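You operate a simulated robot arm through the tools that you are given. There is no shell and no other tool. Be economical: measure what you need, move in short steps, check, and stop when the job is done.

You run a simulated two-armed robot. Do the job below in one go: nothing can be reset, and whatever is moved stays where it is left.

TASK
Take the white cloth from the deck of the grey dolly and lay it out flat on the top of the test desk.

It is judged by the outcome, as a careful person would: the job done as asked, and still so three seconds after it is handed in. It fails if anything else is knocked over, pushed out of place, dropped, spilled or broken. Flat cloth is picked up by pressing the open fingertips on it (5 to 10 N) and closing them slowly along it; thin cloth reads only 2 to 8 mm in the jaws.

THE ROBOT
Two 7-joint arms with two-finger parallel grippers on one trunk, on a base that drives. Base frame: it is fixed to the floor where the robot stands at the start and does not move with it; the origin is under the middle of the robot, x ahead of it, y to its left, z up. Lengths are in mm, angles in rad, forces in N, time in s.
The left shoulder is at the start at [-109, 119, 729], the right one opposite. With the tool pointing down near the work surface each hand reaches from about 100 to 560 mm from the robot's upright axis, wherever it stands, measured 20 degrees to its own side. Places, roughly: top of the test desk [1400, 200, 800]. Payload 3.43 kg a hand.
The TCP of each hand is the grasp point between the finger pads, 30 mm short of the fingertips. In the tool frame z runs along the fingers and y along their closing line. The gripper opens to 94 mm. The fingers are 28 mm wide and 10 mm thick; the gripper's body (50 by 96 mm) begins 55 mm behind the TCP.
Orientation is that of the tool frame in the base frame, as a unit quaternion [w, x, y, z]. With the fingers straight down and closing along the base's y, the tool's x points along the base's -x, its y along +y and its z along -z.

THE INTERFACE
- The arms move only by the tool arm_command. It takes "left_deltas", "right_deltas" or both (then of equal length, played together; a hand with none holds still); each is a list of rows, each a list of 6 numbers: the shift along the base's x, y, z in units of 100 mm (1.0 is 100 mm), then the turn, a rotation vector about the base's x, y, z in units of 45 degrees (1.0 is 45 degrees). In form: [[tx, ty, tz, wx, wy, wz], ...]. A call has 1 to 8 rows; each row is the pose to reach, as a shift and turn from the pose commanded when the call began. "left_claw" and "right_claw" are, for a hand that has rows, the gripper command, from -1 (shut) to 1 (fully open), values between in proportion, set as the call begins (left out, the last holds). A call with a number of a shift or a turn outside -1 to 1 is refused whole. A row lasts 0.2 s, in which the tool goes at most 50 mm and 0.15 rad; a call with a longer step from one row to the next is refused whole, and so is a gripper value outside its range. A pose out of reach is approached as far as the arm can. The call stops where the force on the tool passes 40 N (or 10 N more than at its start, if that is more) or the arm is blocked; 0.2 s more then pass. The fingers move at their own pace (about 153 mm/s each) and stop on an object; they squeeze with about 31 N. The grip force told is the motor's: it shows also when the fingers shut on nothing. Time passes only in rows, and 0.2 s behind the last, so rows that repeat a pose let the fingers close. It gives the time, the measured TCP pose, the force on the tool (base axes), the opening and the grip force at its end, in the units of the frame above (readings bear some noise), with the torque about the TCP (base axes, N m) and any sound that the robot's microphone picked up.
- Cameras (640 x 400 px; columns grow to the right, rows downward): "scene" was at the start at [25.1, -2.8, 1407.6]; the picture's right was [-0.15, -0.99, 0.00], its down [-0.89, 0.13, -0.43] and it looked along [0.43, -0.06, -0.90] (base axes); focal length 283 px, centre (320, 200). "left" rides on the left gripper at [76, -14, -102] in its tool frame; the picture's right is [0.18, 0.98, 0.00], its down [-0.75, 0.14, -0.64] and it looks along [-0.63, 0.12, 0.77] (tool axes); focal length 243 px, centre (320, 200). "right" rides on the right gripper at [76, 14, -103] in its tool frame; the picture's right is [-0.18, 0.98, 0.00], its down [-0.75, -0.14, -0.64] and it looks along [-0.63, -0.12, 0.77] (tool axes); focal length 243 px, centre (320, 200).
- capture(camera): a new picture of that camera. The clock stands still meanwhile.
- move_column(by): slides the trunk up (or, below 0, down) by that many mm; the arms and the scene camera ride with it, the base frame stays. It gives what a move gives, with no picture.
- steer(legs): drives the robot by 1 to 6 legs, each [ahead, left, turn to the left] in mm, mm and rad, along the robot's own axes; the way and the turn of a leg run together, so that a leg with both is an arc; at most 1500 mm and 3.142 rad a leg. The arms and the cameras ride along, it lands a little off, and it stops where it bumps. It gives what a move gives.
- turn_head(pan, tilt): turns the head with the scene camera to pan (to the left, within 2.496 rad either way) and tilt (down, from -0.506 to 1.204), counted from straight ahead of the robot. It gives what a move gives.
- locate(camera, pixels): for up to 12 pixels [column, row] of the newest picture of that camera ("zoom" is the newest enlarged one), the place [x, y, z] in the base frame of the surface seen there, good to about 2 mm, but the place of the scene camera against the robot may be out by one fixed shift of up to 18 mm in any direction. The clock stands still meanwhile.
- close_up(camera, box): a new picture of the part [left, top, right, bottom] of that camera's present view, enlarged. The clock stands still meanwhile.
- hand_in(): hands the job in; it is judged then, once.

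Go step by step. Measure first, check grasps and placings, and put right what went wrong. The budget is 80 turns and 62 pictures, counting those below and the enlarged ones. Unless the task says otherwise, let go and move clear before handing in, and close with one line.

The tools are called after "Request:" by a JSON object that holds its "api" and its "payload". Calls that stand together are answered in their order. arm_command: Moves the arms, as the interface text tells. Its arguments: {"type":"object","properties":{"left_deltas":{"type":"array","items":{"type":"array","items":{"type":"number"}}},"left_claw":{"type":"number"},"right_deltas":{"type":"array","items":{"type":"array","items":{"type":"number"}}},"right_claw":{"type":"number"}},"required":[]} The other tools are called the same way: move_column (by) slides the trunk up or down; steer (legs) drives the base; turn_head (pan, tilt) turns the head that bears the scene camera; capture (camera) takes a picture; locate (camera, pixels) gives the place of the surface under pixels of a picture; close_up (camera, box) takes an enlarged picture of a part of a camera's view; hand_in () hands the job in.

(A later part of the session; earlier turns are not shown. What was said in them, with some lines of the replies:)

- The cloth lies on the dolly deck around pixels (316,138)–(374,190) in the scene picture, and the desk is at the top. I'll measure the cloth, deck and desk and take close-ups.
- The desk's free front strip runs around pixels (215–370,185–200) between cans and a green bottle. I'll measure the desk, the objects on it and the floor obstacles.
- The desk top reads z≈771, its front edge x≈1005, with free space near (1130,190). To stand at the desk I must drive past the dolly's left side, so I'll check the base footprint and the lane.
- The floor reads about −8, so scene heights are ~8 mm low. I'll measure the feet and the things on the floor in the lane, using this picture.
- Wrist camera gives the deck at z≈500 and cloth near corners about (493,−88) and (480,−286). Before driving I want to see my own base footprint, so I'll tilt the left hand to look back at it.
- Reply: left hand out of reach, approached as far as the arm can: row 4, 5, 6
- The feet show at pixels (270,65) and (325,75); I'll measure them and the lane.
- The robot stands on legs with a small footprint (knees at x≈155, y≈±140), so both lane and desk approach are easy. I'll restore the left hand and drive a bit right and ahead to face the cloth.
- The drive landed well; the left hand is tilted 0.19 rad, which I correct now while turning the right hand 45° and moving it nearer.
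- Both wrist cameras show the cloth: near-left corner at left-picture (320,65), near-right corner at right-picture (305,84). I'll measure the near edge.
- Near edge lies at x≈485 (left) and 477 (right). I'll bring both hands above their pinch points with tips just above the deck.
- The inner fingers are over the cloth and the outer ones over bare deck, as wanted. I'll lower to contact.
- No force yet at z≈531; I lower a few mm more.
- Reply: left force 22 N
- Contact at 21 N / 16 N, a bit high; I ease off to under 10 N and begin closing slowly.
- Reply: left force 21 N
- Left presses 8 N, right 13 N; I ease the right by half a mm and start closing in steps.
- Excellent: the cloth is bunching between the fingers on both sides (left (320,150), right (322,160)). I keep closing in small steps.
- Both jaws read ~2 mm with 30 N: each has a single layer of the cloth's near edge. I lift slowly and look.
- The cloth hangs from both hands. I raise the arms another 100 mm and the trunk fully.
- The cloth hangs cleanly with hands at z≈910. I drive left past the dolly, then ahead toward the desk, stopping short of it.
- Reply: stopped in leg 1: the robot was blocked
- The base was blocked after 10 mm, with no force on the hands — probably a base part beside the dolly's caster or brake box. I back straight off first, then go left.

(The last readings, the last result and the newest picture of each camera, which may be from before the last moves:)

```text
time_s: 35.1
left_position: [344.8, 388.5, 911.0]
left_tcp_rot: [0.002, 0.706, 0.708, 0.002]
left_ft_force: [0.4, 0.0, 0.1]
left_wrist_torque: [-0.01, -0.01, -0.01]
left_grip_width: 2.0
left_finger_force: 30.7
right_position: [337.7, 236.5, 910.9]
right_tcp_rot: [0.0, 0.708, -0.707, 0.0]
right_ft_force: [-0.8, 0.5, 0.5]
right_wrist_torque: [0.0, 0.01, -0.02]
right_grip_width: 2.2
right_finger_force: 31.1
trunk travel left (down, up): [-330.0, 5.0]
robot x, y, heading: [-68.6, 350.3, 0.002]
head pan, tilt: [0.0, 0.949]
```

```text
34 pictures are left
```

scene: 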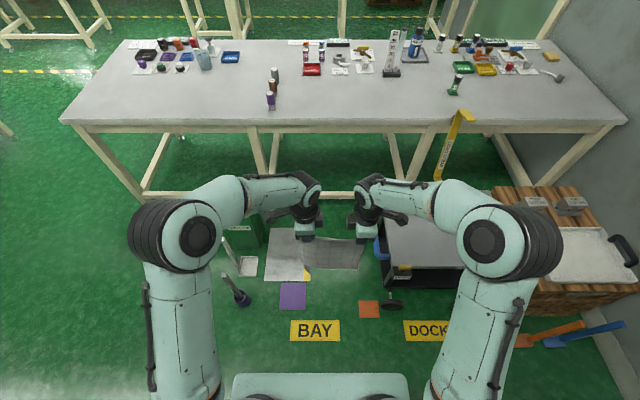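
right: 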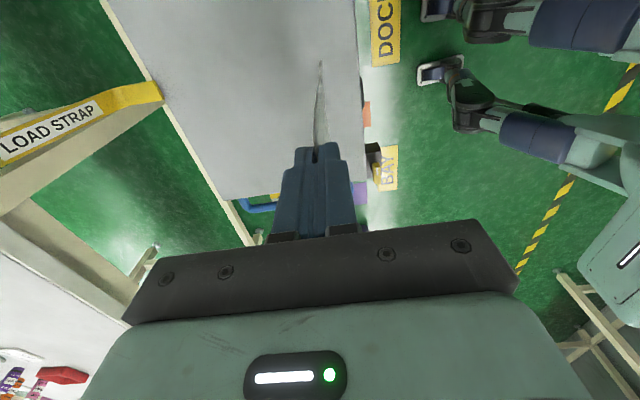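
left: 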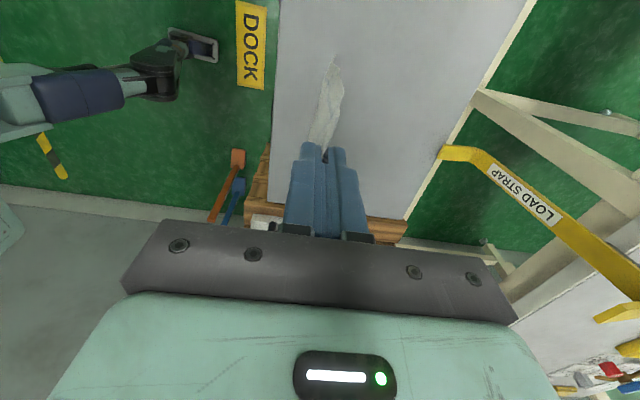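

I'm clear of the dolly. I check lane clearances and that the dolly and strap are where they were.

Request:
{"api": "locate", "payload": {"camera": "scene", "pixels": [[262, 225], [258, 268], [238, 300], [378, 250], [392, 288], [466, 112], [440, 175], [385, 305], [275, 160], [400, 160], [275, 198], [344, 265]]}}

Request:
{"api": "close_up", "payload": {"camera": "scene", "box": [200, 150, 480, 340]}}

```text
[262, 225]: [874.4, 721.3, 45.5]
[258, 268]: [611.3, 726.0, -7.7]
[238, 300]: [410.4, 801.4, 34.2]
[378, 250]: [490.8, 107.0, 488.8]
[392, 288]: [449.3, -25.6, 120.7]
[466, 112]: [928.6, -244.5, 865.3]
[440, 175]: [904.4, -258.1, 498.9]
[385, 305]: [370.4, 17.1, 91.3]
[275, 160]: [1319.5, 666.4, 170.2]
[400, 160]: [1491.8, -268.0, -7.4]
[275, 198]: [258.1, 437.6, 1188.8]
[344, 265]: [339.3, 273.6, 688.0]
```

```text
2.11 times, centred on (340, 245) of scene
```

zoom: 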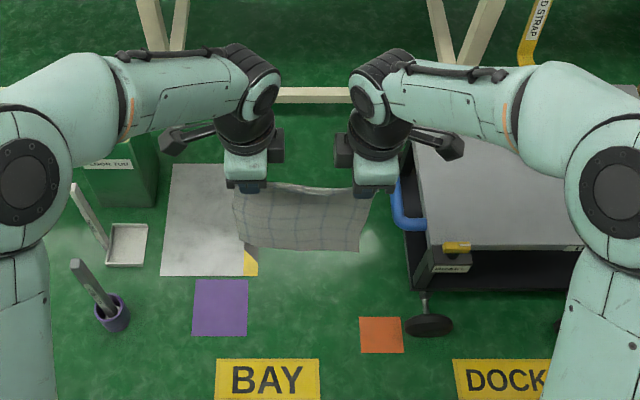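

The lane is clear (bin at y≥700, dolly handle y≤115). I drive ahead so that the hands come just short of the desk edge.

Request:
{"api": "steer", "payload": {"legs": [[600, 0, 0]]}}

Request:
{"api": "turn_head", "payload": {"pan": 0.0, "tilt": 0.9}}

Request:
{"api": "capture", "payload": {"camera": "scene"}}

Request:
{"api": "locate", "payload": {"camera": "scene", "pixels": [[320, 155], [280, 120], [260, 90], [320, 100], [200, 130]]}}

```text
time_s: 38.5
left_position: [941.9, 391.7, 909.7]
left_tcp_rot: [0.001, 0.703, 0.711, 0.001]
left_ft_force: [0.4, 0.1, 0.3]
left_wrist_torque: [0.0, 0.01, -0.02]
left_grip_width: 2.4
left_finger_force: 31.5
right_position: [935.1, 237.8, 909.0]
right_tcp_rot: [0.0, 0.709, -0.706, 0.0]
right_ft_force: [-0.8, -0.4, -0.7]
right_wrist_torque: [-0.02, 0.0, 0.01]
right_grip_width: 1.7
right_finger_force: 30.9
trunk travel left (down, up): [-330.0, 5.0]
robot x, y, heading: [532.8, 352.2, 0.003]
head pan, tilt: [0.0, 0.949]
```

```text
time_s: 39.2
left_position: [941.9, 391.7, 911.0]
left_tcp_rot: [0.002, 0.704, 0.71, 0.002]
left_ft_force: [0.2, -0.5, -0.5]
left_wrist_torque: [0.02, 0.0, -0.04]
left_grip_width: 2.4
left_finger_force: 30.6
right_position: [934.8, 238.6, 911.7]
right_tcp_rot: [0.0, 0.709, -0.705, 0.0]
right_ft_force: [0.7, 0.8, 1.0]
right_wrist_torque: [0.0, 0.0, 0.01]
right_grip_width: 2.0
right_finger_force: 30.5
trunk travel left (down, up): [-330.0, 5.0]
robot x, y, heading: [527.0, 351.5, 0.002]
head pan, tilt: [0.0, 0.901]
```

```text
32 pictures are left
```

scene: 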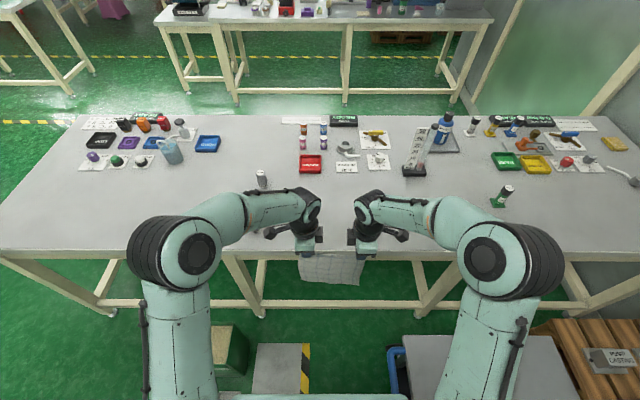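

```text
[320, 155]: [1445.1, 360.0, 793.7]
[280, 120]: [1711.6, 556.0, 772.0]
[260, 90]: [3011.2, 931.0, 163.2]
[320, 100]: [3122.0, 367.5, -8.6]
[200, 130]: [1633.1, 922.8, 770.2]
```

I measure the desk's lower rail and legs to know how close the base may come, and the front edge.

Request:
{"api": "close_up", "payload": {"camera": "scene", "box": [200, 160, 460, 330]}}

Request:
{"api": "locate", "payload": {"camera": "scene", "pixels": [[400, 307], [280, 307], [250, 290], [425, 290], [400, 243], [400, 251], [390, 200], [262, 178], [400, 316], [310, 170], [415, 160]]}}

```text
2.35 times, centred on (330, 245) of scene
```

zoom: 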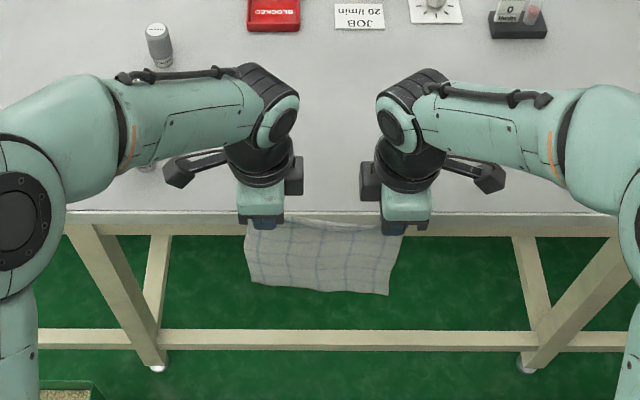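

```text
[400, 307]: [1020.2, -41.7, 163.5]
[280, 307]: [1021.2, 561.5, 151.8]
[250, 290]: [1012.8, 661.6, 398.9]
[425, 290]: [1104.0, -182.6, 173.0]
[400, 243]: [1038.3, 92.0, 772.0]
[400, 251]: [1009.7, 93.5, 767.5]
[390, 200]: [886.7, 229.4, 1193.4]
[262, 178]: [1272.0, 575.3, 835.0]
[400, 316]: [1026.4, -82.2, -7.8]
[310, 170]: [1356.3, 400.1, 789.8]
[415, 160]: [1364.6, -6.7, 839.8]
```

Rail front is at x≈1020, z≈160; my feet/knees reach only ~160 ahead. First I shift both hands 60 mm to the right (away from the cans), then drive ahead 140 with the cloth sliding over the edge.

Request:
{"api": "arm_command", "payload": {"left_deltas": [[0, -0.2, 0.1, 0, 0, 0], [0, -0.4, 0.2, 0, 0, 0], [0, -0.6, 0.3, 0, 0, 0]], "right_deltas": [[0, -0.2, 0.1, 0, 0, 0], [0, -0.4, 0.2, 0, 0, 0], [0, -0.6, 0.3, 0, 0, 0]]}}

Request:
{"api": "steer", "payload": {"legs": [[140, 0, 0]]}}

Request:
{"api": "capture", "payload": {"camera": "scene"}}

Request:
{"api": "capture", "payload": {"camera": "right"}}

```text
time_s: 40.0
left_position: [940.9, 331.6, 941.3]
left_tcp_rot: [0.001, 0.704, 0.711, 0.002]
left_ft_force: [0.7, 0.1, -0.2]
left_wrist_torque: [0.02, 0.04, 0.01]
left_grip_width: 2.3
left_finger_force: 30.9
right_position: [934.2, 178.7, 940.6]
right_tcp_rot: [0.0, 0.709, -0.705, 0.0]
right_ft_force: [0.7, -0.5, -0.1]
right_wrist_torque: [0.01, 0.01, -0.01]
right_grip_width: 2.2
right_finger_force: 30.7
trunk travel left (down, up): [-330.0, 5.0]
robot x, y, heading: [533.1, 351.5, 0.005]
head pan, tilt: [0.0, 0.901]
```

```text
time_s: 41.3
left_position: [1079.0, 332.4, 940.6]
left_tcp_rot: [0.002, 0.704, 0.71, 0.002]
left_ft_force: [0.3, -0.4, 0.1]
left_wrist_torque: [0.03, -0.01, 0.01]
left_grip_width: 2.2
left_finger_force: 31.4
right_position: [1071.3, 180.1, 941.2]
right_tcp_rot: [0.0, 0.709, -0.705, 0.0]
right_ft_force: [-1.3, -0.4, 0.4]
right_wrist_torque: [-0.02, 0.0, 0.0]
right_grip_width: 2.2
right_finger_force: 31.2
trunk travel left (down, up): [-330.0, 5.0]
robot x, y, heading: [667.4, 353.9, 0.001]
head pan, tilt: [0.0, 0.901]
```

```text
30 pictures are left
```

scene: 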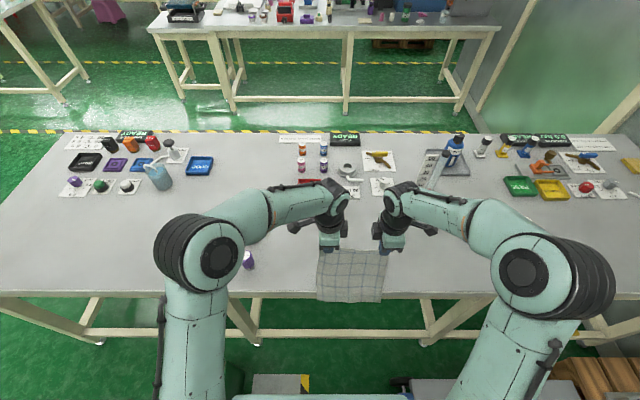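

```text
29 pictures are left
```

right: 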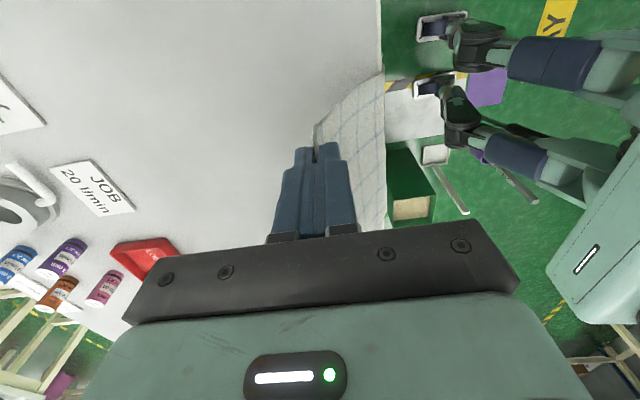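

Perfect: the cloth trails over the desk edge (right picture (350,140)). I drive 70 mm more, then check.

Request:
{"api": "steer", "payload": {"legs": [[70, 0, 0]]}}

Request:
{"api": "arm_command", "payload": {"left_deltas": [[0.15, 0, -0.1, 0, 0, 0], [0.3, 0, -0.25, 0, 0, 0], [0.45, 0, -0.4, 0, 0, 0], [0.55, 0, -0.55, 0, 0, 0], [0.6, 0, -0.7, 0, 0, 0]], "right_deltas": [[0.15, 0, -0.1, 0, 0, 0], [0.3, 0, -0.25, 0, 0, 0], [0.45, 0, -0.4, 0, 0, 0], [0.55, 0, -0.55, 0, 0, 0], [0.6, 0, -0.7, 0, 0, 0]]}}

Request:
{"api": "capture", "payload": {"camera": "right"}}

Request:
{"api": "capture", "payload": {"camera": "left"}}

```text
time_s: 42.3
left_position: [1147.3, 333.4, 940.9]
left_tcp_rot: [0.001, 0.704, 0.71, 0.002]
left_ft_force: [-0.1, -0.3, 0.3]
left_wrist_torque: [0.0, 0.01, 0.0]
left_grip_width: 1.9
left_finger_force: 31.1
right_position: [1140.9, 179.8, 940.9]
right_tcp_rot: [-0.001, 0.709, -0.705, 0.0]
right_ft_force: [0.0, 0.4, 0.4]
right_wrist_torque: [0.02, 0.0, 0.01]
right_grip_width: 2.2
right_finger_force: 30.8
trunk travel left (down, up): [-330.0, 5.0]
robot x, y, heading: [733.9, 354.2, 0.006]
head pan, tilt: [0.0, 0.901]
```

```text
time_s: 43.5
left_position: [1207.2, 333.0, 871.6]
left_tcp_rot: [0.002, 0.704, 0.71, 0.002]
left_ft_force: [-0.8, 0.2, -0.6]
left_wrist_torque: [-0.02, 0.0, -0.06]
left_grip_width: 2.2
left_finger_force: 31.0
right_position: [1200.8, 179.3, 871.0]
right_tcp_rot: [-0.001, 0.709, -0.706, 0.0]
right_ft_force: [0.0, -0.3, -0.1]
right_wrist_torque: [0.02, 0.01, 0.04]
right_grip_width: 2.2
right_finger_force: 31.4
trunk travel left (down, up): [-330.0, 5.0]
robot x, y, heading: [733.9, 355.5, 0.004]
head pan, tilt: [0.0, 0.901]
```

```text
28 pictures are left
```

right: 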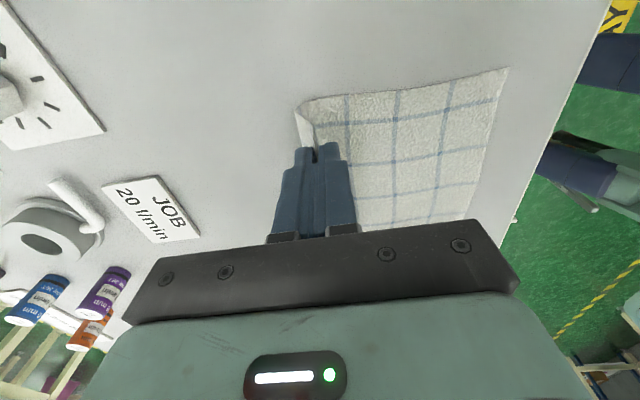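

```text
27 pictures are left
```

left: 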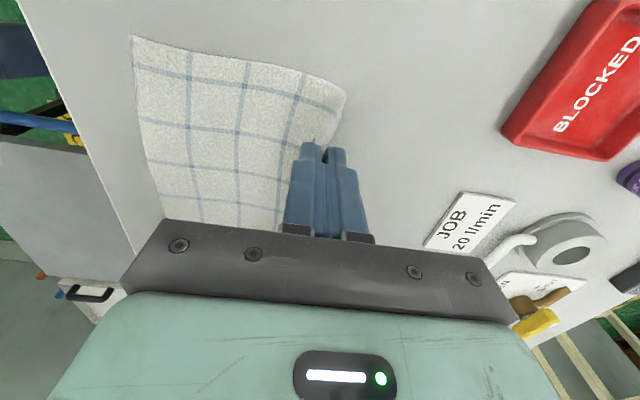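

The whole cloth is now over the desk. I measure the desk height and cloth free edge before lowering.

Request:
{"api": "locate", "payload": {"camera": "right", "pixels": [[506, 70], [470, 215], [540, 150], [300, 105], [250, 110], [170, 215]]}}

Request:
{"api": "locate", "payload": {"camera": "left", "pixels": [[134, 38], [165, 210], [90, 100], [345, 92], [400, 100], [480, 200], [520, 130]]}}

```text
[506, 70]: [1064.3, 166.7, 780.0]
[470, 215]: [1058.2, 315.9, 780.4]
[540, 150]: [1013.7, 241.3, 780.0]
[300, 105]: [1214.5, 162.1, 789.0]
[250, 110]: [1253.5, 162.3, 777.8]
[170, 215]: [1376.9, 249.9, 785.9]
```

```text
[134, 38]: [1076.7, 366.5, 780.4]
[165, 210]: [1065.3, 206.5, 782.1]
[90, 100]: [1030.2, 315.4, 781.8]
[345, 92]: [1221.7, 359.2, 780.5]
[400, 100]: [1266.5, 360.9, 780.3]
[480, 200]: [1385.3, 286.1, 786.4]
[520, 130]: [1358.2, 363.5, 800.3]
```

Desk is at z=780, free edge at x≈1065. I move ahead and down so that the cloth is drawn taut flat and the tips come just above the desk.

Request:
{"api": "arm_command", "payload": {"left_deltas": [[0.12, 0, -0.12, 0, 0, 0], [0.24, 0, -0.24, 0, 0, 0], [0.36, 0, -0.36, 0, 0, 0], [0.48, 0, -0.46, 0, 0, 0], [0.58, 0, -0.55, 0, 0, 0], [0.64, 0, -0.58, 0, 0, 0]], "right_deltas": [[0.12, 0, -0.12, 0, 0, 0], [0.24, 0, -0.24, 0, 0, 0], [0.36, 0, -0.36, 0, 0, 0], [0.48, 0, -0.46, 0, 0, 0], [0.58, 0, -0.55, 0, 0, 0], [0.64, 0, -0.58, 0, 0, 0]]}}

Request:
{"api": "capture", "payload": {"camera": "right"}}

Request:
{"api": "capture", "payload": {"camera": "left"}}

Request:
{"api": "capture", "payload": {"camera": "scene"}}

```text
time_s: 44.9
left_position: [1272.1, 332.9, 812.3]
left_tcp_rot: [0.002, 0.703, 0.711, 0.002]
left_ft_force: [0.0, -1.2, 1.4]
left_wrist_torque: [0.01, -0.02, -0.01]
left_grip_width: 2.1
left_finger_force: 30.8
right_position: [1264.4, 180.2, 813.2]
right_tcp_rot: [0.0, 0.709, -0.706, -0.001]
right_ft_force: [-0.1, -0.2, -0.5]
right_wrist_torque: [0.01, 0.02, 0.03]
right_grip_width: 1.9
right_finger_force: 31.2
trunk travel left (down, up): [-330.0, 5.0]
robot x, y, heading: [734.0, 357.0, 0.004]
head pan, tilt: [0.0, 0.901]
```

```text
26 pictures are left
```

right: 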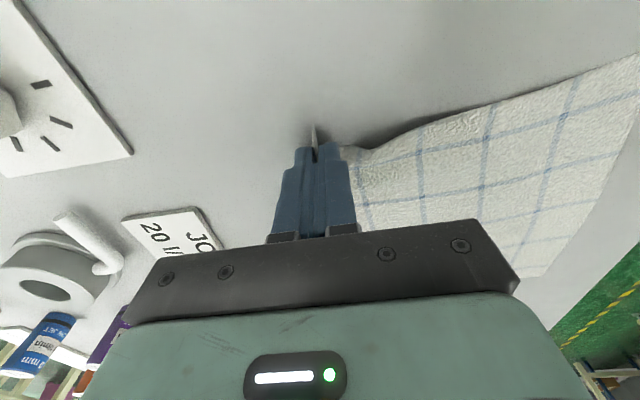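

```text
25 pictures are left
```

left: 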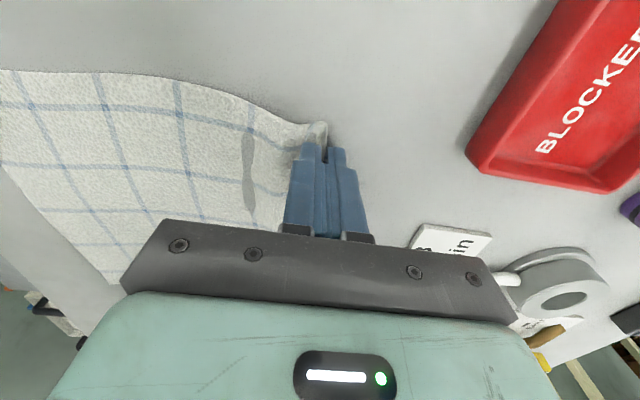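

```text
24 pictures are left
```

scene: 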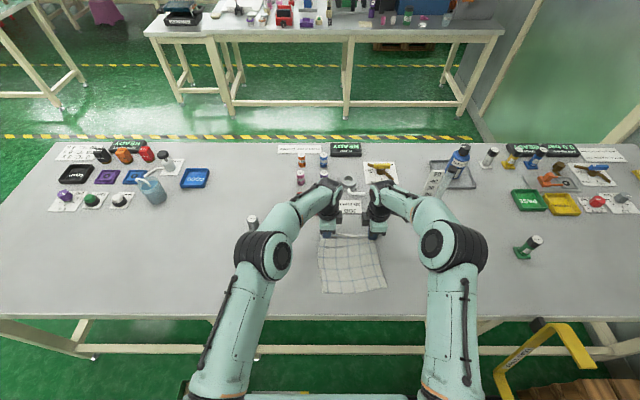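

The cloth is drawn out, tips ~3 mm above the desk. My left elbow at scene (265,255) hides two cans, so I measure clearance there before letting go.

Request:
{"api": "locate", "payload": {"camera": "scene", "pixels": [[265, 255], [240, 275], [300, 205], [252, 222], [235, 310], [325, 290], [385, 288], [383, 240]]}}

Request:
{"api": "close_up", "payload": {"camera": "scene", "box": [200, 170, 460, 330]}}

```text
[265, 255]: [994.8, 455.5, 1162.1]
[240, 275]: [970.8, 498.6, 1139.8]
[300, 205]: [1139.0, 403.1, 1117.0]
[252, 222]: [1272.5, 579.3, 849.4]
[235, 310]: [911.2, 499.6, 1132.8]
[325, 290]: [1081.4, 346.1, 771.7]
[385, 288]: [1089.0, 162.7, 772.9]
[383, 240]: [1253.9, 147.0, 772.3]
```

```text
2.46 times, centred on (330, 250) of scene
```

zoom: 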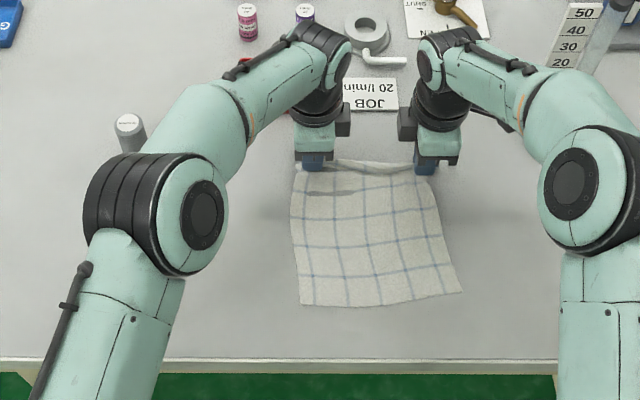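

Elbows are ~290 mm above the cans; the cloth is nearly flat. I open the jaws only a little to free the edge, then look.

Request:
{"api": "arm_command", "payload": {"left_deltas": [[0, 0, 0, 0, 0, 0], [0, 0, 0, 0, 0, 0], [0, 0, 0, 0, 0, 0]], "right_deltas": [[0, 0, 0, 0, 0, 0], [0, 0, 0, 0, 0, 0], [0, 0, 0, 0, 0, 0]], "left_claw": -0.65, "right_claw": -0.65}}

Request:
{"api": "arm_command", "payload": {"left_deltas": [[0, 0, 0.1, 0, 0, 0], [0, 0, 0.2, 0, 0, 0], [0, 0, 0.35, 0, 0, 0], [0, 0, 0.5, 0, 0, 0], [0, 0, 0.7, 0, 0, 0]], "right_deltas": [[0, 0, 0.1, 0, 0, 0], [0, 0, 0.2, 0, 0, 0], [0, 0, 0.35, 0, 0, 0], [0, 0, 0.5, 0, 0, 0], [0, 0, 0.7, 0, 0, 0]]}}

Request:
{"api": "capture", "payload": {"camera": "right"}}

Request:
{"api": "capture", "payload": {"camera": "left"}}

```text
time_s: 45.7
left_position: [1270.2, 332.7, 812.5]
left_tcp_rot: [0.002, 0.705, 0.71, 0.003]
left_ft_force: [0.1, -0.9, -0.5]
left_wrist_torque: [0.01, 0.02, 0.04]
left_grip_width: 16.3
left_finger_force: 0.1
right_position: [1264.7, 179.4, 812.5]
right_tcp_rot: [0.0, 0.708, -0.706, -0.001]
right_ft_force: [0.4, 0.7, 0.1]
right_wrist_torque: [0.01, -0.05, -0.02]
right_grip_width: 16.3
right_finger_force: 0.0
trunk travel left (down, up): [-330.0, 5.0]
robot x, y, heading: [735.0, 356.6, 0.008]
head pan, tilt: [0.0, 0.901]
```

```text
time_s: 46.9
left_position: [1271.1, 331.3, 883.2]
left_tcp_rot: [0.001, 0.704, 0.71, 0.001]
left_ft_force: [0.0, 0.2, 0.3]
left_wrist_torque: [0.02, -0.02, 0.02]
left_grip_width: 16.5
left_finger_force: 0.0
right_position: [1266.0, 180.6, 883.7]
right_tcp_rot: [-0.001, 0.709, -0.705, -0.001]
right_ft_force: [0.1, 0.4, 0.6]
right_wrist_torque: [0.0, 0.01, 0.01]
right_grip_width: 16.7
right_finger_force: 0.1
trunk travel left (down, up): [-330.0, 5.0]
robot x, y, heading: [735.3, 352.2, 0.006]
head pan, tilt: [0.0, 0.901]
```

```text
22 pictures are left
```

right: 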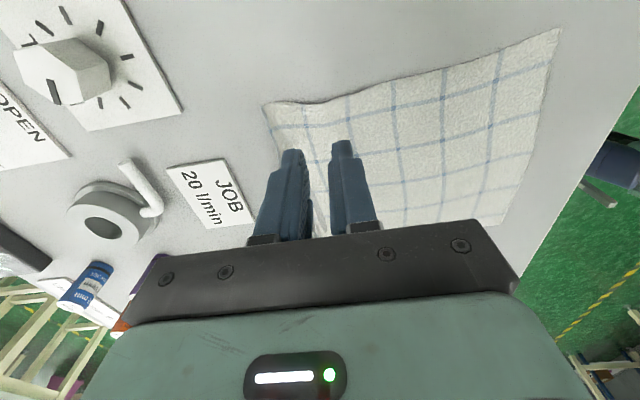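

```text
21 pictures are left
```

left: 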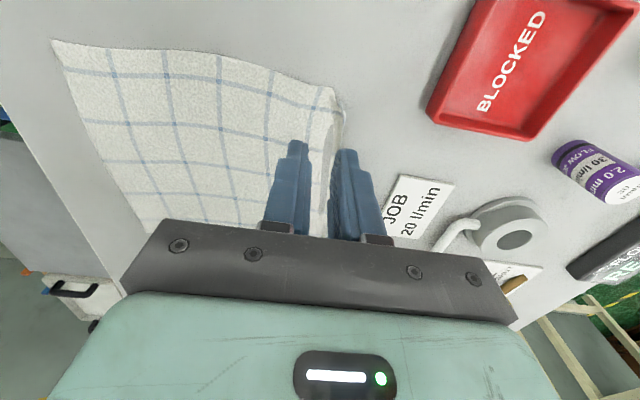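

Both jaws are free and the edge has fallen outward. I raise the hands, draw them back, and inspect the cloth.

Request:
{"api": "arm_command", "payload": {"left_deltas": [[0, 0, 0.3, 0, 0, 0], [0, 0, 0.6, 0, 0, 0], [-0.35, 0, 0.7, 0, 0, 0], [-0.7, 0, 0.7, 0, 0, 0], [-1.0, 0, 0.7, 0, 0, 0]], "right_deltas": [[0, 0, 0.3, 0, 0, 0], [0, 0, 0.6, 0, 0, 0], [-0.35, 0, 0.7, 0, 0, 0], [-0.7, 0, 0.7, 0, 0, 0], [-1.0, 0, 0.7, 0, 0, 0]]}}

Request:
{"api": "arm_command", "payload": {"left_deltas": [[-0.35, 0.1, 0, 0, 0, 0], [-0.7, 0.2, 0, 0, 0, 0], [-1.0, 0.3, 0, 0, 0, 0]], "right_deltas": [[-0.35, -0.1, 0, 0, 0, 0], [-0.7, -0.2, 0, 0, 0, 0], [-1.0, -0.3, 0, 0, 0, 0]]}}

Request:
{"api": "close_up", "payload": {"camera": "scene", "box": [220, 170, 460, 320]}}

Request:
{"api": "capture", "payload": {"camera": "scene"}}

```text
time_s: 48.1
left_position: [1172.5, 332.9, 952.8]
left_tcp_rot: [0.002, 0.704, 0.71, 0.003]
left_ft_force: [0.1, 0.2, 0.0]
left_wrist_torque: [-0.02, 0.03, -0.02]
left_grip_width: 16.7
left_finger_force: 0.1
right_position: [1163.6, 180.7, 953.6]
right_tcp_rot: [0.0, 0.708, -0.706, -0.001]
right_ft_force: [0.1, -0.5, -0.4]
right_wrist_torque: [0.0, 0.0, 0.0]
right_grip_width: 16.6
right_finger_force: 0.0
trunk travel left (down, up): [-330.0, 5.0]
robot x, y, heading: [733.7, 354.1, 0.011]
head pan, tilt: [0.0, 0.901]
```

```text
time_s: 48.9
left_position: [1071.4, 362.1, 952.9]
left_tcp_rot: [0.002, 0.704, 0.71, 0.002]
left_ft_force: [0.1, -0.4, 0.8]
left_wrist_torque: [0.01, -0.01, -0.03]
left_grip_width: 16.3
left_finger_force: 0.1
right_position: [1063.0, 150.6, 954.0]
right_tcp_rot: [0.0, 0.708, -0.706, 0.0]
right_ft_force: [-0.5, -0.4, 0.6]
right_wrist_torque: [-0.01, 0.01, -0.01]
right_grip_width: 16.6
right_finger_force: 0.0
trunk travel left (down, up): [-330.0, 5.0]
robot x, y, heading: [734.3, 353.1, 0.003]
head pan, tilt: [0.0, 0.901]
```

```text
2.67 times, centred on (340, 245) of scene
```

zoom: 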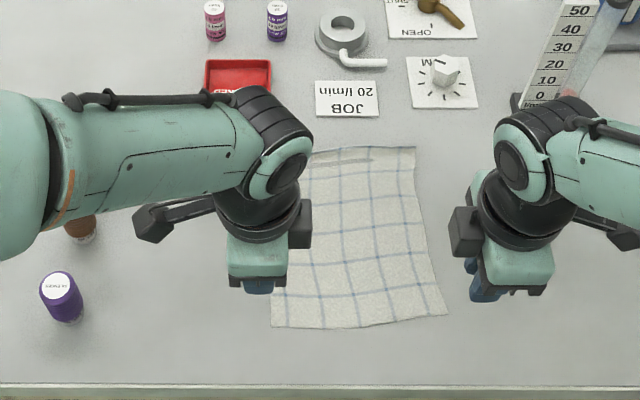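

```text
19 pictures are left
```

scene: 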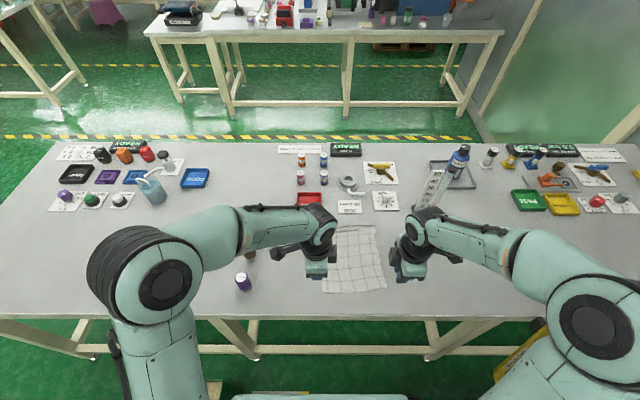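

The cloth looks well spread; its left side is hidden by the left hand. The wrist cameras give a closer view.

Request:
{"api": "capture", "payload": {"camera": "right"}}

Request:
{"api": "capture", "payload": {"camera": "left"}}

```text
18 pictures are left
```

right: 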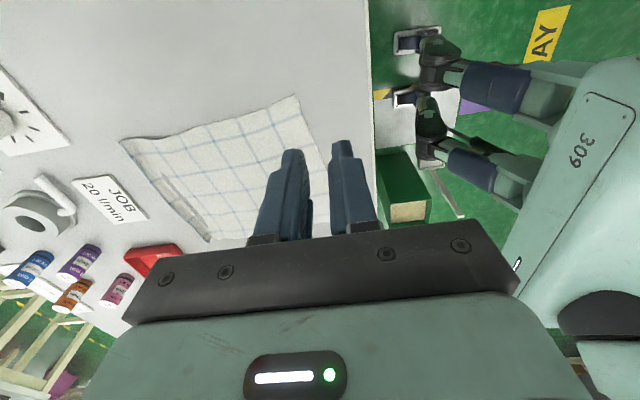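

```text
17 pictures are left
```

left: 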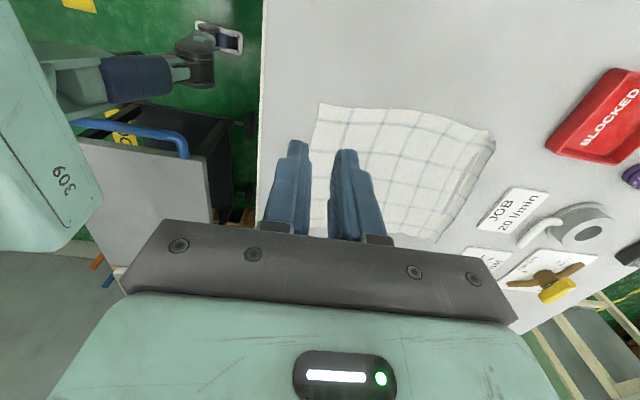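

There's a slight ripple near the far edge (right picture (180,200)). I zoom in and measure its height.

Request:
{"api": "close_up", "payload": {"camera": "left", "box": [300, 90, 520, 250]}}

Request:
{"api": "locate", "payload": {"camera": "left", "pixels": [[492, 140], [485, 155], [475, 155], [465, 180], [455, 205], [440, 235], [470, 175], [445, 170], [400, 150], [440, 215], [320, 106], [505, 160]]}}

Request:
{"api": "close_up", "payload": {"camera": "right", "box": [100, 80, 340, 255]}}

Request:
{"api": "locate", "payload": {"camera": "right", "pixels": [[124, 142], [140, 160], [160, 180], [180, 205], [200, 228], [208, 240], [170, 180], [190, 200], [165, 140], [210, 215], [150, 150]]}}

```text
2.50 times, centred on (410, 170) of left
```

zoom: 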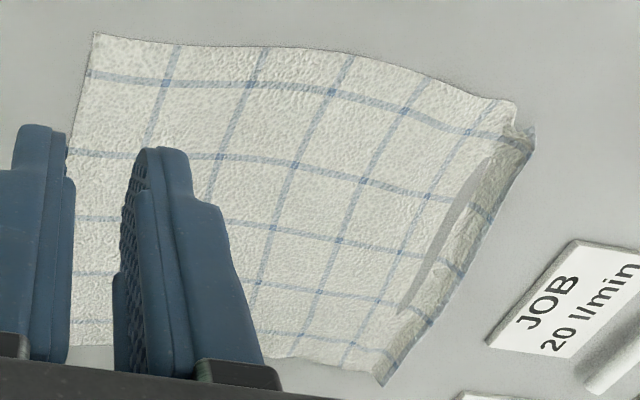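

```text
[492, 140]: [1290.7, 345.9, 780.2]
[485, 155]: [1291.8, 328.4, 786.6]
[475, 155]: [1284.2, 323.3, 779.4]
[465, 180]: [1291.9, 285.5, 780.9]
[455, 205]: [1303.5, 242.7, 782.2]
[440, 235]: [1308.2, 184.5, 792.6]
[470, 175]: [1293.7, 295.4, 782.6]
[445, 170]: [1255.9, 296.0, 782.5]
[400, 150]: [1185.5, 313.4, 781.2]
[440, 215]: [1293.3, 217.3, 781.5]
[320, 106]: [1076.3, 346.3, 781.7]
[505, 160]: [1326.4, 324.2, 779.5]
```

```text
2.29 times, centred on (220, 168) of right
```

zoom: 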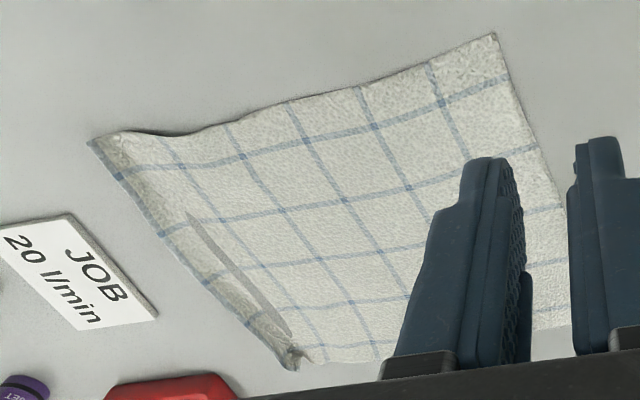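

```text
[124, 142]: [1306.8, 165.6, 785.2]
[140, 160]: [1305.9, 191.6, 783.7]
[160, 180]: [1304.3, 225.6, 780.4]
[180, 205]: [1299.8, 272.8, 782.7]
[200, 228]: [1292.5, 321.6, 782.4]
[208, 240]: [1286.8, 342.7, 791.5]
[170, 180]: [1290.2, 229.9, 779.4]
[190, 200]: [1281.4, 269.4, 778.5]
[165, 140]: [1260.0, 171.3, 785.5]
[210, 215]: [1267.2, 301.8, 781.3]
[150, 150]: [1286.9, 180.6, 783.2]
```

The cloth is on the desk with full extent (x 1076–1305) but has a shallow ripple and ~10 mm raised far corners. I'll smooth it: drive 45 mm closer for reach, shut the jaws and bring them over the far corners.

Request:
{"api": "steer", "payload": {"legs": [[45, 0, 0]]}}

Request:
{"api": "arm_command", "payload": {"left_deltas": [[0.3, -0.1, 0, 0, 0, 0], [0.6, -0.2, 0, 0, 0, 0], [0.9, -0.3, -0.1, 0, 0, 0], [1.0, -0.35, -0.3, 0, 0, 0]], "right_deltas": [[0.3, 0.1, 0, 0, 0, 0], [0.6, 0.2, 0, 0, 0, 0], [0.9, 0.3, -0.1, 0, 0, 0], [1.0, 0.4, -0.3, 0, 0, 0]], "left_claw": -1, "right_claw": -1}}

```text
time_s: 49.8
left_position: [1113.7, 361.9, 952.8]
left_tcp_rot: [0.001, 0.704, 0.71, 0.002]
left_ft_force: [-0.8, -0.4, -0.1]
left_wrist_torque: [0.01, 0.02, -0.03]
left_grip_width: 16.5
left_finger_force: 0.1
right_position: [1107.2, 150.8, 953.5]
right_tcp_rot: [0.0, 0.709, -0.705, 0.0]
right_ft_force: [-0.2, 0.1, 0.2]
right_wrist_torque: [0.02, 0.0, 0.03]
right_grip_width: 16.5
right_finger_force: 0.1
trunk travel left (down, up): [-330.0, 5.0]
robot x, y, heading: [778.5, 355.8, 0.01]
head pan, tilt: [0.0, 0.901]
```

```text
time_s: 50.8
left_position: [1217.5, 325.8, 922.5]
left_tcp_rot: [0.002, 0.704, 0.71, 0.001]
left_ft_force: [0.1, 0.4, -0.9]
left_wrist_torque: [-0.01, 0.03, 0.0]
left_grip_width: 0.0
left_finger_force: 31.2
right_position: [1209.4, 191.0, 924.4]
right_tcp_rot: [0.0, 0.709, -0.705, -0.001]
right_ft_force: [-0.3, 0.0, 0.6]
right_wrist_torque: [0.03, -0.05, 0.0]
right_grip_width: 0.0
right_finger_force: 30.8
trunk travel left (down, up): [-330.0, 5.0]
robot x, y, heading: [780.3, 354.0, 0.004]
head pan, tilt: [0.0, 0.901]
```

Request:
{"api": "arm_command", "payload": {"left_deltas": [[0.3, 0, -0.25, 0, 0, 0], [0.59, 0, -0.5, 0, 0, 0], [0.59, 0, -0.8, 0, 0, 0], [0.59, 0, -1.0, 0, 0, 0]], "right_deltas": [[0.4, 0, -0.25, 0, 0, 0], [0.79, 0, -0.5, 0, 0, 0], [0.79, 0, -0.8, 0, 0, 0], [0.79, 0, -1.0, 0, 0, 0]]}}

Request:
{"api": "capture", "payload": {"camera": "left"}}

Request:
{"api": "capture", "payload": {"camera": "right"}}

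```text
time_s: 51.8
left_position: [1275.7, 327.1, 822.9]
left_tcp_rot: [0.002, 0.704, 0.71, 0.003]
left_ft_force: [-0.5, 0.6, -0.3]
left_wrist_torque: [0.0, 0.01, -0.02]
left_grip_width: 0.0
left_finger_force: 31.3
right_position: [1287.2, 190.3, 823.6]
right_tcp_rot: [0.0, 0.709, -0.705, 0.0]
right_ft_force: [-0.6, -0.7, -0.6]
right_wrist_torque: [0.03, 0.01, 0.01]
right_grip_width: 0.1
right_finger_force: 31.1
trunk travel left (down, up): [-330.0, 5.0]
robot x, y, heading: [775.4, 354.2, 0.006]
head pan, tilt: [0.0, 0.901]
```

```text
14 pictures are left
```

left: 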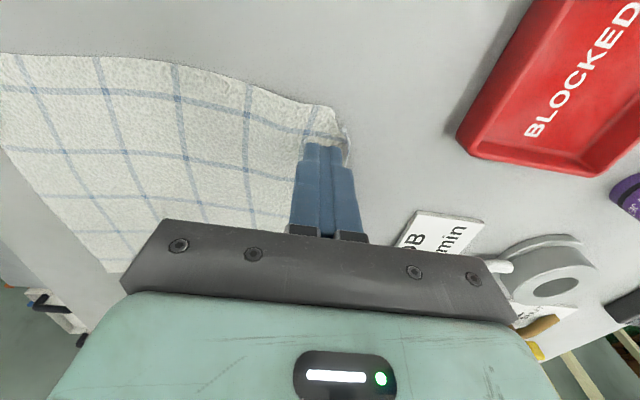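

```text
13 pictures are left
```

right: 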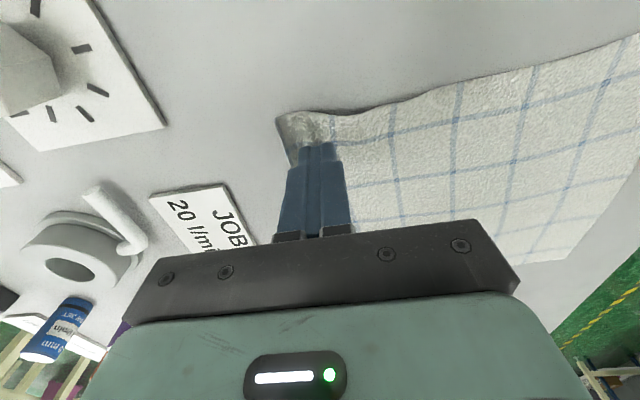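

Both tips are over the curled far strip. I lower into light contact.

Request:
{"api": "arm_command", "payload": {"left_deltas": [[0, 0, -0.07, 0, 0, 0], [0, 0, -0.11, 0, 0, 0], [0, 0, -0.12, 0, 0, 0], [0, 0, -0.12, 0, 0, 0]], "right_deltas": [[0, 0, -0.07, 0, 0, 0], [0, 0, -0.11, 0, 0, 0], [0, 0, -0.12, 0, 0, 0], [0, 0, -0.12, 0, 0, 0]]}}

```text
time_s: 52.8
left_position: [1275.6, 328.6, 811.2]
left_tcp_rot: [0.001, 0.704, 0.71, 0.002]
left_ft_force: [-0.2, 0.0, 1.7]
left_wrist_torque: [0.01, 0.02, 0.03]
left_grip_width: 0.0
left_finger_force: 31.3
right_position: [1288.8, 190.2, 811.2]
right_tcp_rot: [0.0, 0.708, -0.706, 0.0]
right_ft_force: [-0.7, 0.2, 0.8]
right_wrist_torque: [0.0, -0.05, 0.0]
right_grip_width: 0.0
right_finger_force: 31.0
trunk travel left (down, up): [-330.0, 5.0]
robot x, y, heading: [779.9, 351.6, 0.004]
head pan, tilt: [0.0, 0.901]
```

Request:
{"api": "arm_command", "payload": {"left_deltas": [[0, 0, -0.005, 0, 0, 0], [0, 0, -0.008, 0, 0, 0], [0, 0, -0.008, 0, 0, 0]], "right_deltas": [[0, 0, -0.005, 0, 0, 0], [0, 0, -0.01, 0, 0, 0], [0, 0, -0.01, 0, 0, 0]]}}

```text
time_s: 53.6
left_position: [1274.9, 327.7, 811.7]
left_tcp_rot: [0.002, 0.705, 0.71, 0.003]
left_ft_force: [0.8, 1.5, 9.1]
left_wrist_torque: [0.11, 0.04, 0.01]
left_grip_width: 0.0
left_finger_force: 30.7
right_position: [1286.8, 190.6, 811.8]
right_tcp_rot: [0.0, 0.709, -0.705, 0.001]
right_ft_force: [0.1, -1.1, 3.4]
right_wrist_torque: [-0.04, 0.01, -0.02]
right_grip_width: 0.3
right_finger_force: 30.9
trunk travel left (down, up): [-330.0, 5.0]
robot x, y, heading: [776.8, 353.9, 0.005]
head pan, tilt: [0.0, 0.901]
```

Contact at 9 N and 3 N. I drag both tips gently 15 mm away and 6 mm apart, then lift.

Request:
{"api": "arm_command", "payload": {"left_deltas": [[0.03, 0.01, 0, 0, 0, 0], [0.06, 0.02, 0, 0, 0, 0], [0.09, 0.04, 0, 0, 0, 0], [0.12, 0.05, 0, 0, 0, 0], [0.15, 0.06, 0, 0, 0, 0]], "right_deltas": [[0.03, -0.01, -0.004, 0, 0, 0], [0.06, -0.02, -0.004, 0, 0, 0], [0.09, -0.04, -0.004, 0, 0, 0], [0.12, -0.05, -0.004, 0, 0, 0], [0.15, -0.06, -0.004, 0, 0, 0]]}}

Request:
{"api": "arm_command", "payload": {"left_deltas": [[0, 0, 0.1, 0, 0, 0], [0, 0, 0.3, 0, 0, 0], [0, 0, 0.6, 0, 0, 0], [0, 0, 0.9, 0, 0, 0]], "right_deltas": [[0, 0, 0.1, 0, 0, 0], [0, 0, 0.3, 0, 0, 0], [0, 0, 0.6, 0, 0, 0], [0, 0, 0.9, 0, 0, 0]]}}

Request:
{"api": "capture", "payload": {"camera": "left"}}

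Request:
{"api": "capture", "payload": {"camera": "right"}}

```text
time_s: 54.8
left_position: [1290.4, 332.6, 809.9]
left_tcp_rot: [0.002, 0.704, 0.71, 0.002]
left_ft_force: [-1.6, -5.7, 10.8]
left_wrist_torque: [-0.03, 0.07, 0.0]
left_grip_width: 0.0
left_finger_force: 30.8
right_position: [1301.6, 185.0, 812.5]
right_tcp_rot: [-0.001, 0.709, -0.705, 0.0]
right_ft_force: [-1.2, 5.7, 6.6]
right_wrist_torque: [0.08, 0.05, 0.0]
right_grip_width: 0.1
right_finger_force: 31.3
trunk travel left (down, up): [-330.0, 5.0]
robot x, y, heading: [780.8, 352.3, 0.011]
head pan, tilt: [0.0, 0.901]
```

```text
time_s: 55.8
left_position: [1289.1, 334.1, 900.4]
left_tcp_rot: [0.002, 0.705, 0.709, 0.002]
left_ft_force: [0.5, 0.3, -0.3]
left_wrist_torque: [-0.01, 0.0, 0.03]
left_grip_width: 0.0
left_finger_force: 30.9
right_position: [1301.2, 183.8, 902.5]
right_tcp_rot: [-0.001, 0.709, -0.706, 0.001]
right_ft_force: [-0.3, 0.3, 0.0]
right_wrist_torque: [-0.02, 0.0, -0.01]
right_grip_width: 0.0
right_finger_force: 30.6
trunk travel left (down, up): [-330.0, 5.0]
robot x, y, heading: [778.7, 352.0, 0.005]
head pan, tilt: [0.0, 0.901]
```

```text
12 pictures are left
```

left: 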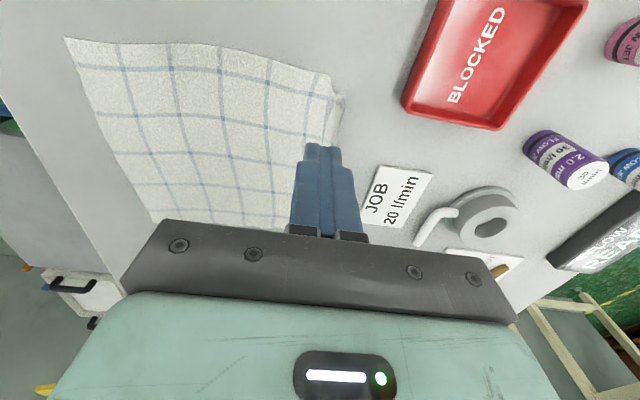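

```text
11 pictures are left
```

right: 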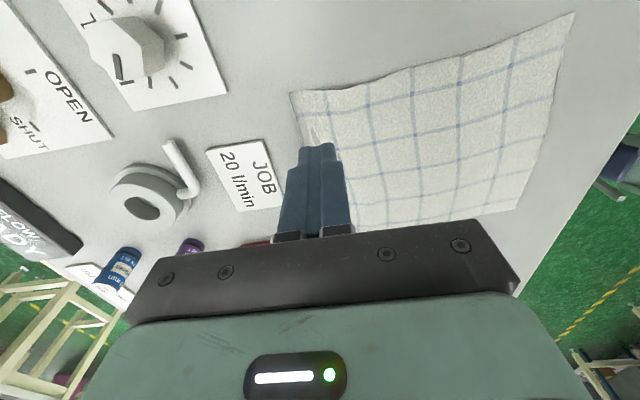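

The ripple looks flatter. I draw the hands up and back, back the robot off to clear the view, and inspect.

Request:
{"api": "arm_command", "payload": {"left_deltas": [[-0.2, 0, 0.2, 0, 0, 0], [-0.5, 0, 0.4, 0, 0, 0], [-0.8, 0, 0.4, 0, 0, 0], [-1.0, 0, 0.4, 0, 0, 0]], "right_deltas": [[-0.2, 0, 0.2, 0, 0, 0], [-0.5, 0, 0.4, 0, 0, 0], [-0.8, 0, 0.4, 0, 0, 0], [-1.0, 0, 0.4, 0, 0, 0]]}}

Request:
{"api": "steer", "payload": {"legs": [[-250, 0, 0]]}}

Request:
{"api": "turn_head", "payload": {"pan": -0.05, "tilt": 0.8}}

Request:
{"api": "capture", "payload": {"camera": "scene"}}

```text
time_s: 56.8
left_position: [1188.9, 334.7, 940.8]
left_tcp_rot: [0.002, 0.704, 0.71, 0.002]
left_ft_force: [-1.2, -0.1, -0.2]
left_wrist_torque: [-0.05, -0.04, -0.03]
left_grip_width: 0.0
left_finger_force: 31.1
right_position: [1201.1, 184.9, 942.1]
right_tcp_rot: [-0.001, 0.708, -0.706, 0.0]
right_ft_force: [-0.2, 0.7, -0.4]
right_wrist_torque: [0.01, -0.01, -0.02]
right_grip_width: 0.2
right_finger_force: 30.6
trunk travel left (down, up): [-330.0, 5.0]
robot x, y, heading: [776.8, 355.9, 0.005]
head pan, tilt: [0.0, 0.901]
```

```text
time_s: 58.6
left_position: [941.9, 332.7, 940.8]
left_tcp_rot: [0.001, 0.704, 0.71, 0.002]
left_ft_force: [0.1, 0.0, 0.3]
left_wrist_torque: [-0.02, 0.01, 0.0]
left_grip_width: 0.3
left_finger_force: 31.4
right_position: [954.0, 182.9, 941.5]
right_tcp_rot: [0.0, 0.708, -0.706, 0.0]
right_ft_force: [-0.4, -0.2, 0.4]
right_wrist_torque: [0.01, 0.04, 0.01]
right_grip_width: 0.0
right_finger_force: 30.9
trunk travel left (down, up): [-330.0, 5.0]
robot x, y, heading: [528.7, 350.7, 0.0]
head pan, tilt: [0.0, 0.901]
```

```text
time_s: 59.3
left_position: [940.8, 331.8, 940.9]
left_tcp_rot: [0.002, 0.703, 0.711, 0.002]
left_ft_force: [-0.1, 0.3, -0.1]
left_wrist_torque: [0.01, 0.01, -0.01]
left_grip_width: 0.2
left_finger_force: 31.2
right_position: [953.0, 183.4, 941.4]
right_tcp_rot: [0.0, 0.708, -0.706, 0.0]
right_ft_force: [-0.2, 0.4, -0.7]
right_wrist_torque: [0.02, -0.03, -0.01]
right_grip_width: 0.0
right_finger_force: 30.9
trunk travel left (down, up): [-330.0, 5.0]
robot x, y, heading: [528.6, 353.5, 0.01]
head pan, tilt: [-0.051, 0.799]
```

```text
10 pictures are left
```

scene: 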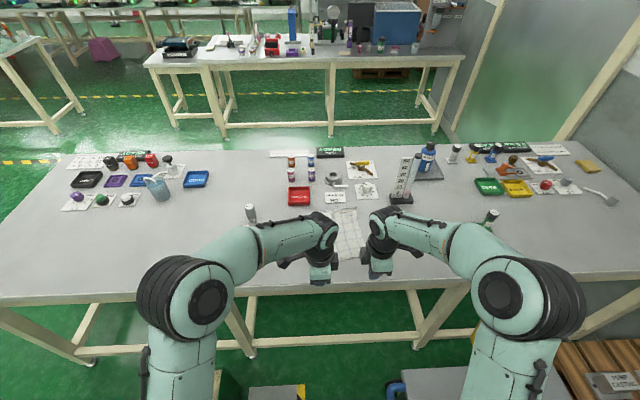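

The hands still hide the cloth; I spread them apart to the sides and look again.

Request:
{"api": "arm_command", "payload": {"left_deltas": [[-0.2, 0.3, 0, 0, 0, 0], [-0.4, 0.6, 0, 0, 0, 0], [-0.6, 0.9, 0, 0, 0, 0]], "right_deltas": [[-0.2, -0.3, 0, 0, 0, 0], [-0.4, -0.6, 0, 0, 0, 0], [-0.6, -0.9, 0, 0, 0, 0]]}}

Request:
{"api": "close_up", "payload": {"camera": "scene", "box": [230, 170, 460, 320]}}

Request:
{"api": "locate", "payload": {"camera": "zoom", "pixels": [[230, 120], [350, 105], [300, 115], [300, 130], [340, 150], [260, 140], [300, 200], [360, 120]]}}

```text
time_s: 60.1
left_position: [880.0, 423.4, 941.0]
left_tcp_rot: [0.002, 0.705, 0.71, 0.002]
left_ft_force: [0.0, -0.5, -0.6]
left_wrist_torque: [0.0, -0.03, 0.02]
left_grip_width: 0.1
left_finger_force: 31.2
right_position: [894.0, 92.4, 941.9]
right_tcp_rot: [-0.001, 0.709, -0.706, 0.0]
right_ft_force: [0.0, 1.1, 0.2]
right_wrist_torque: [0.01, -0.01, 0.0]
right_grip_width: 0.1
right_finger_force: 30.9
trunk travel left (down, up): [-330.0, 5.0]
robot x, y, heading: [532.6, 350.4, 0.003]
head pan, tilt: [-0.051, 0.799]
```

```text
2.67 times, centred on (345, 245) of scene
```

zoom: 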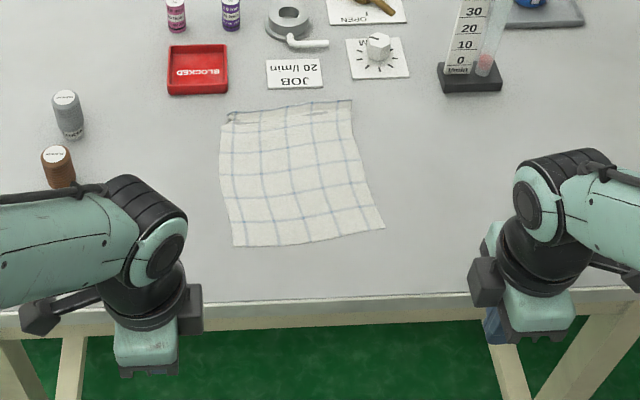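

```text
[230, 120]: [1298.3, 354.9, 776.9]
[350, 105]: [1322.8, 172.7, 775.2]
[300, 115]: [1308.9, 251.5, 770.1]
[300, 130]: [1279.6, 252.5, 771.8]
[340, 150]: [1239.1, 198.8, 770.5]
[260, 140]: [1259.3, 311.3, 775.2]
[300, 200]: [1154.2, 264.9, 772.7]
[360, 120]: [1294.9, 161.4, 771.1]
```

The cloth lies flat on the desk (far corners within ~6 mm of the top at scene z 770–777), uncreased, clear of the JOB card and the cans, with both hands free and clear. I hand it in.

Request:
{"api": "hand_in", "payload": {}}

```text
The job is handed in.
```

The white cloth is off the dolly and laid out on the test desk, flat to within about 6 mm at the far corners. It lies clear of the other things there, and I saw nothing else moved. The base was blocked once beside the dolly, and I backed off.
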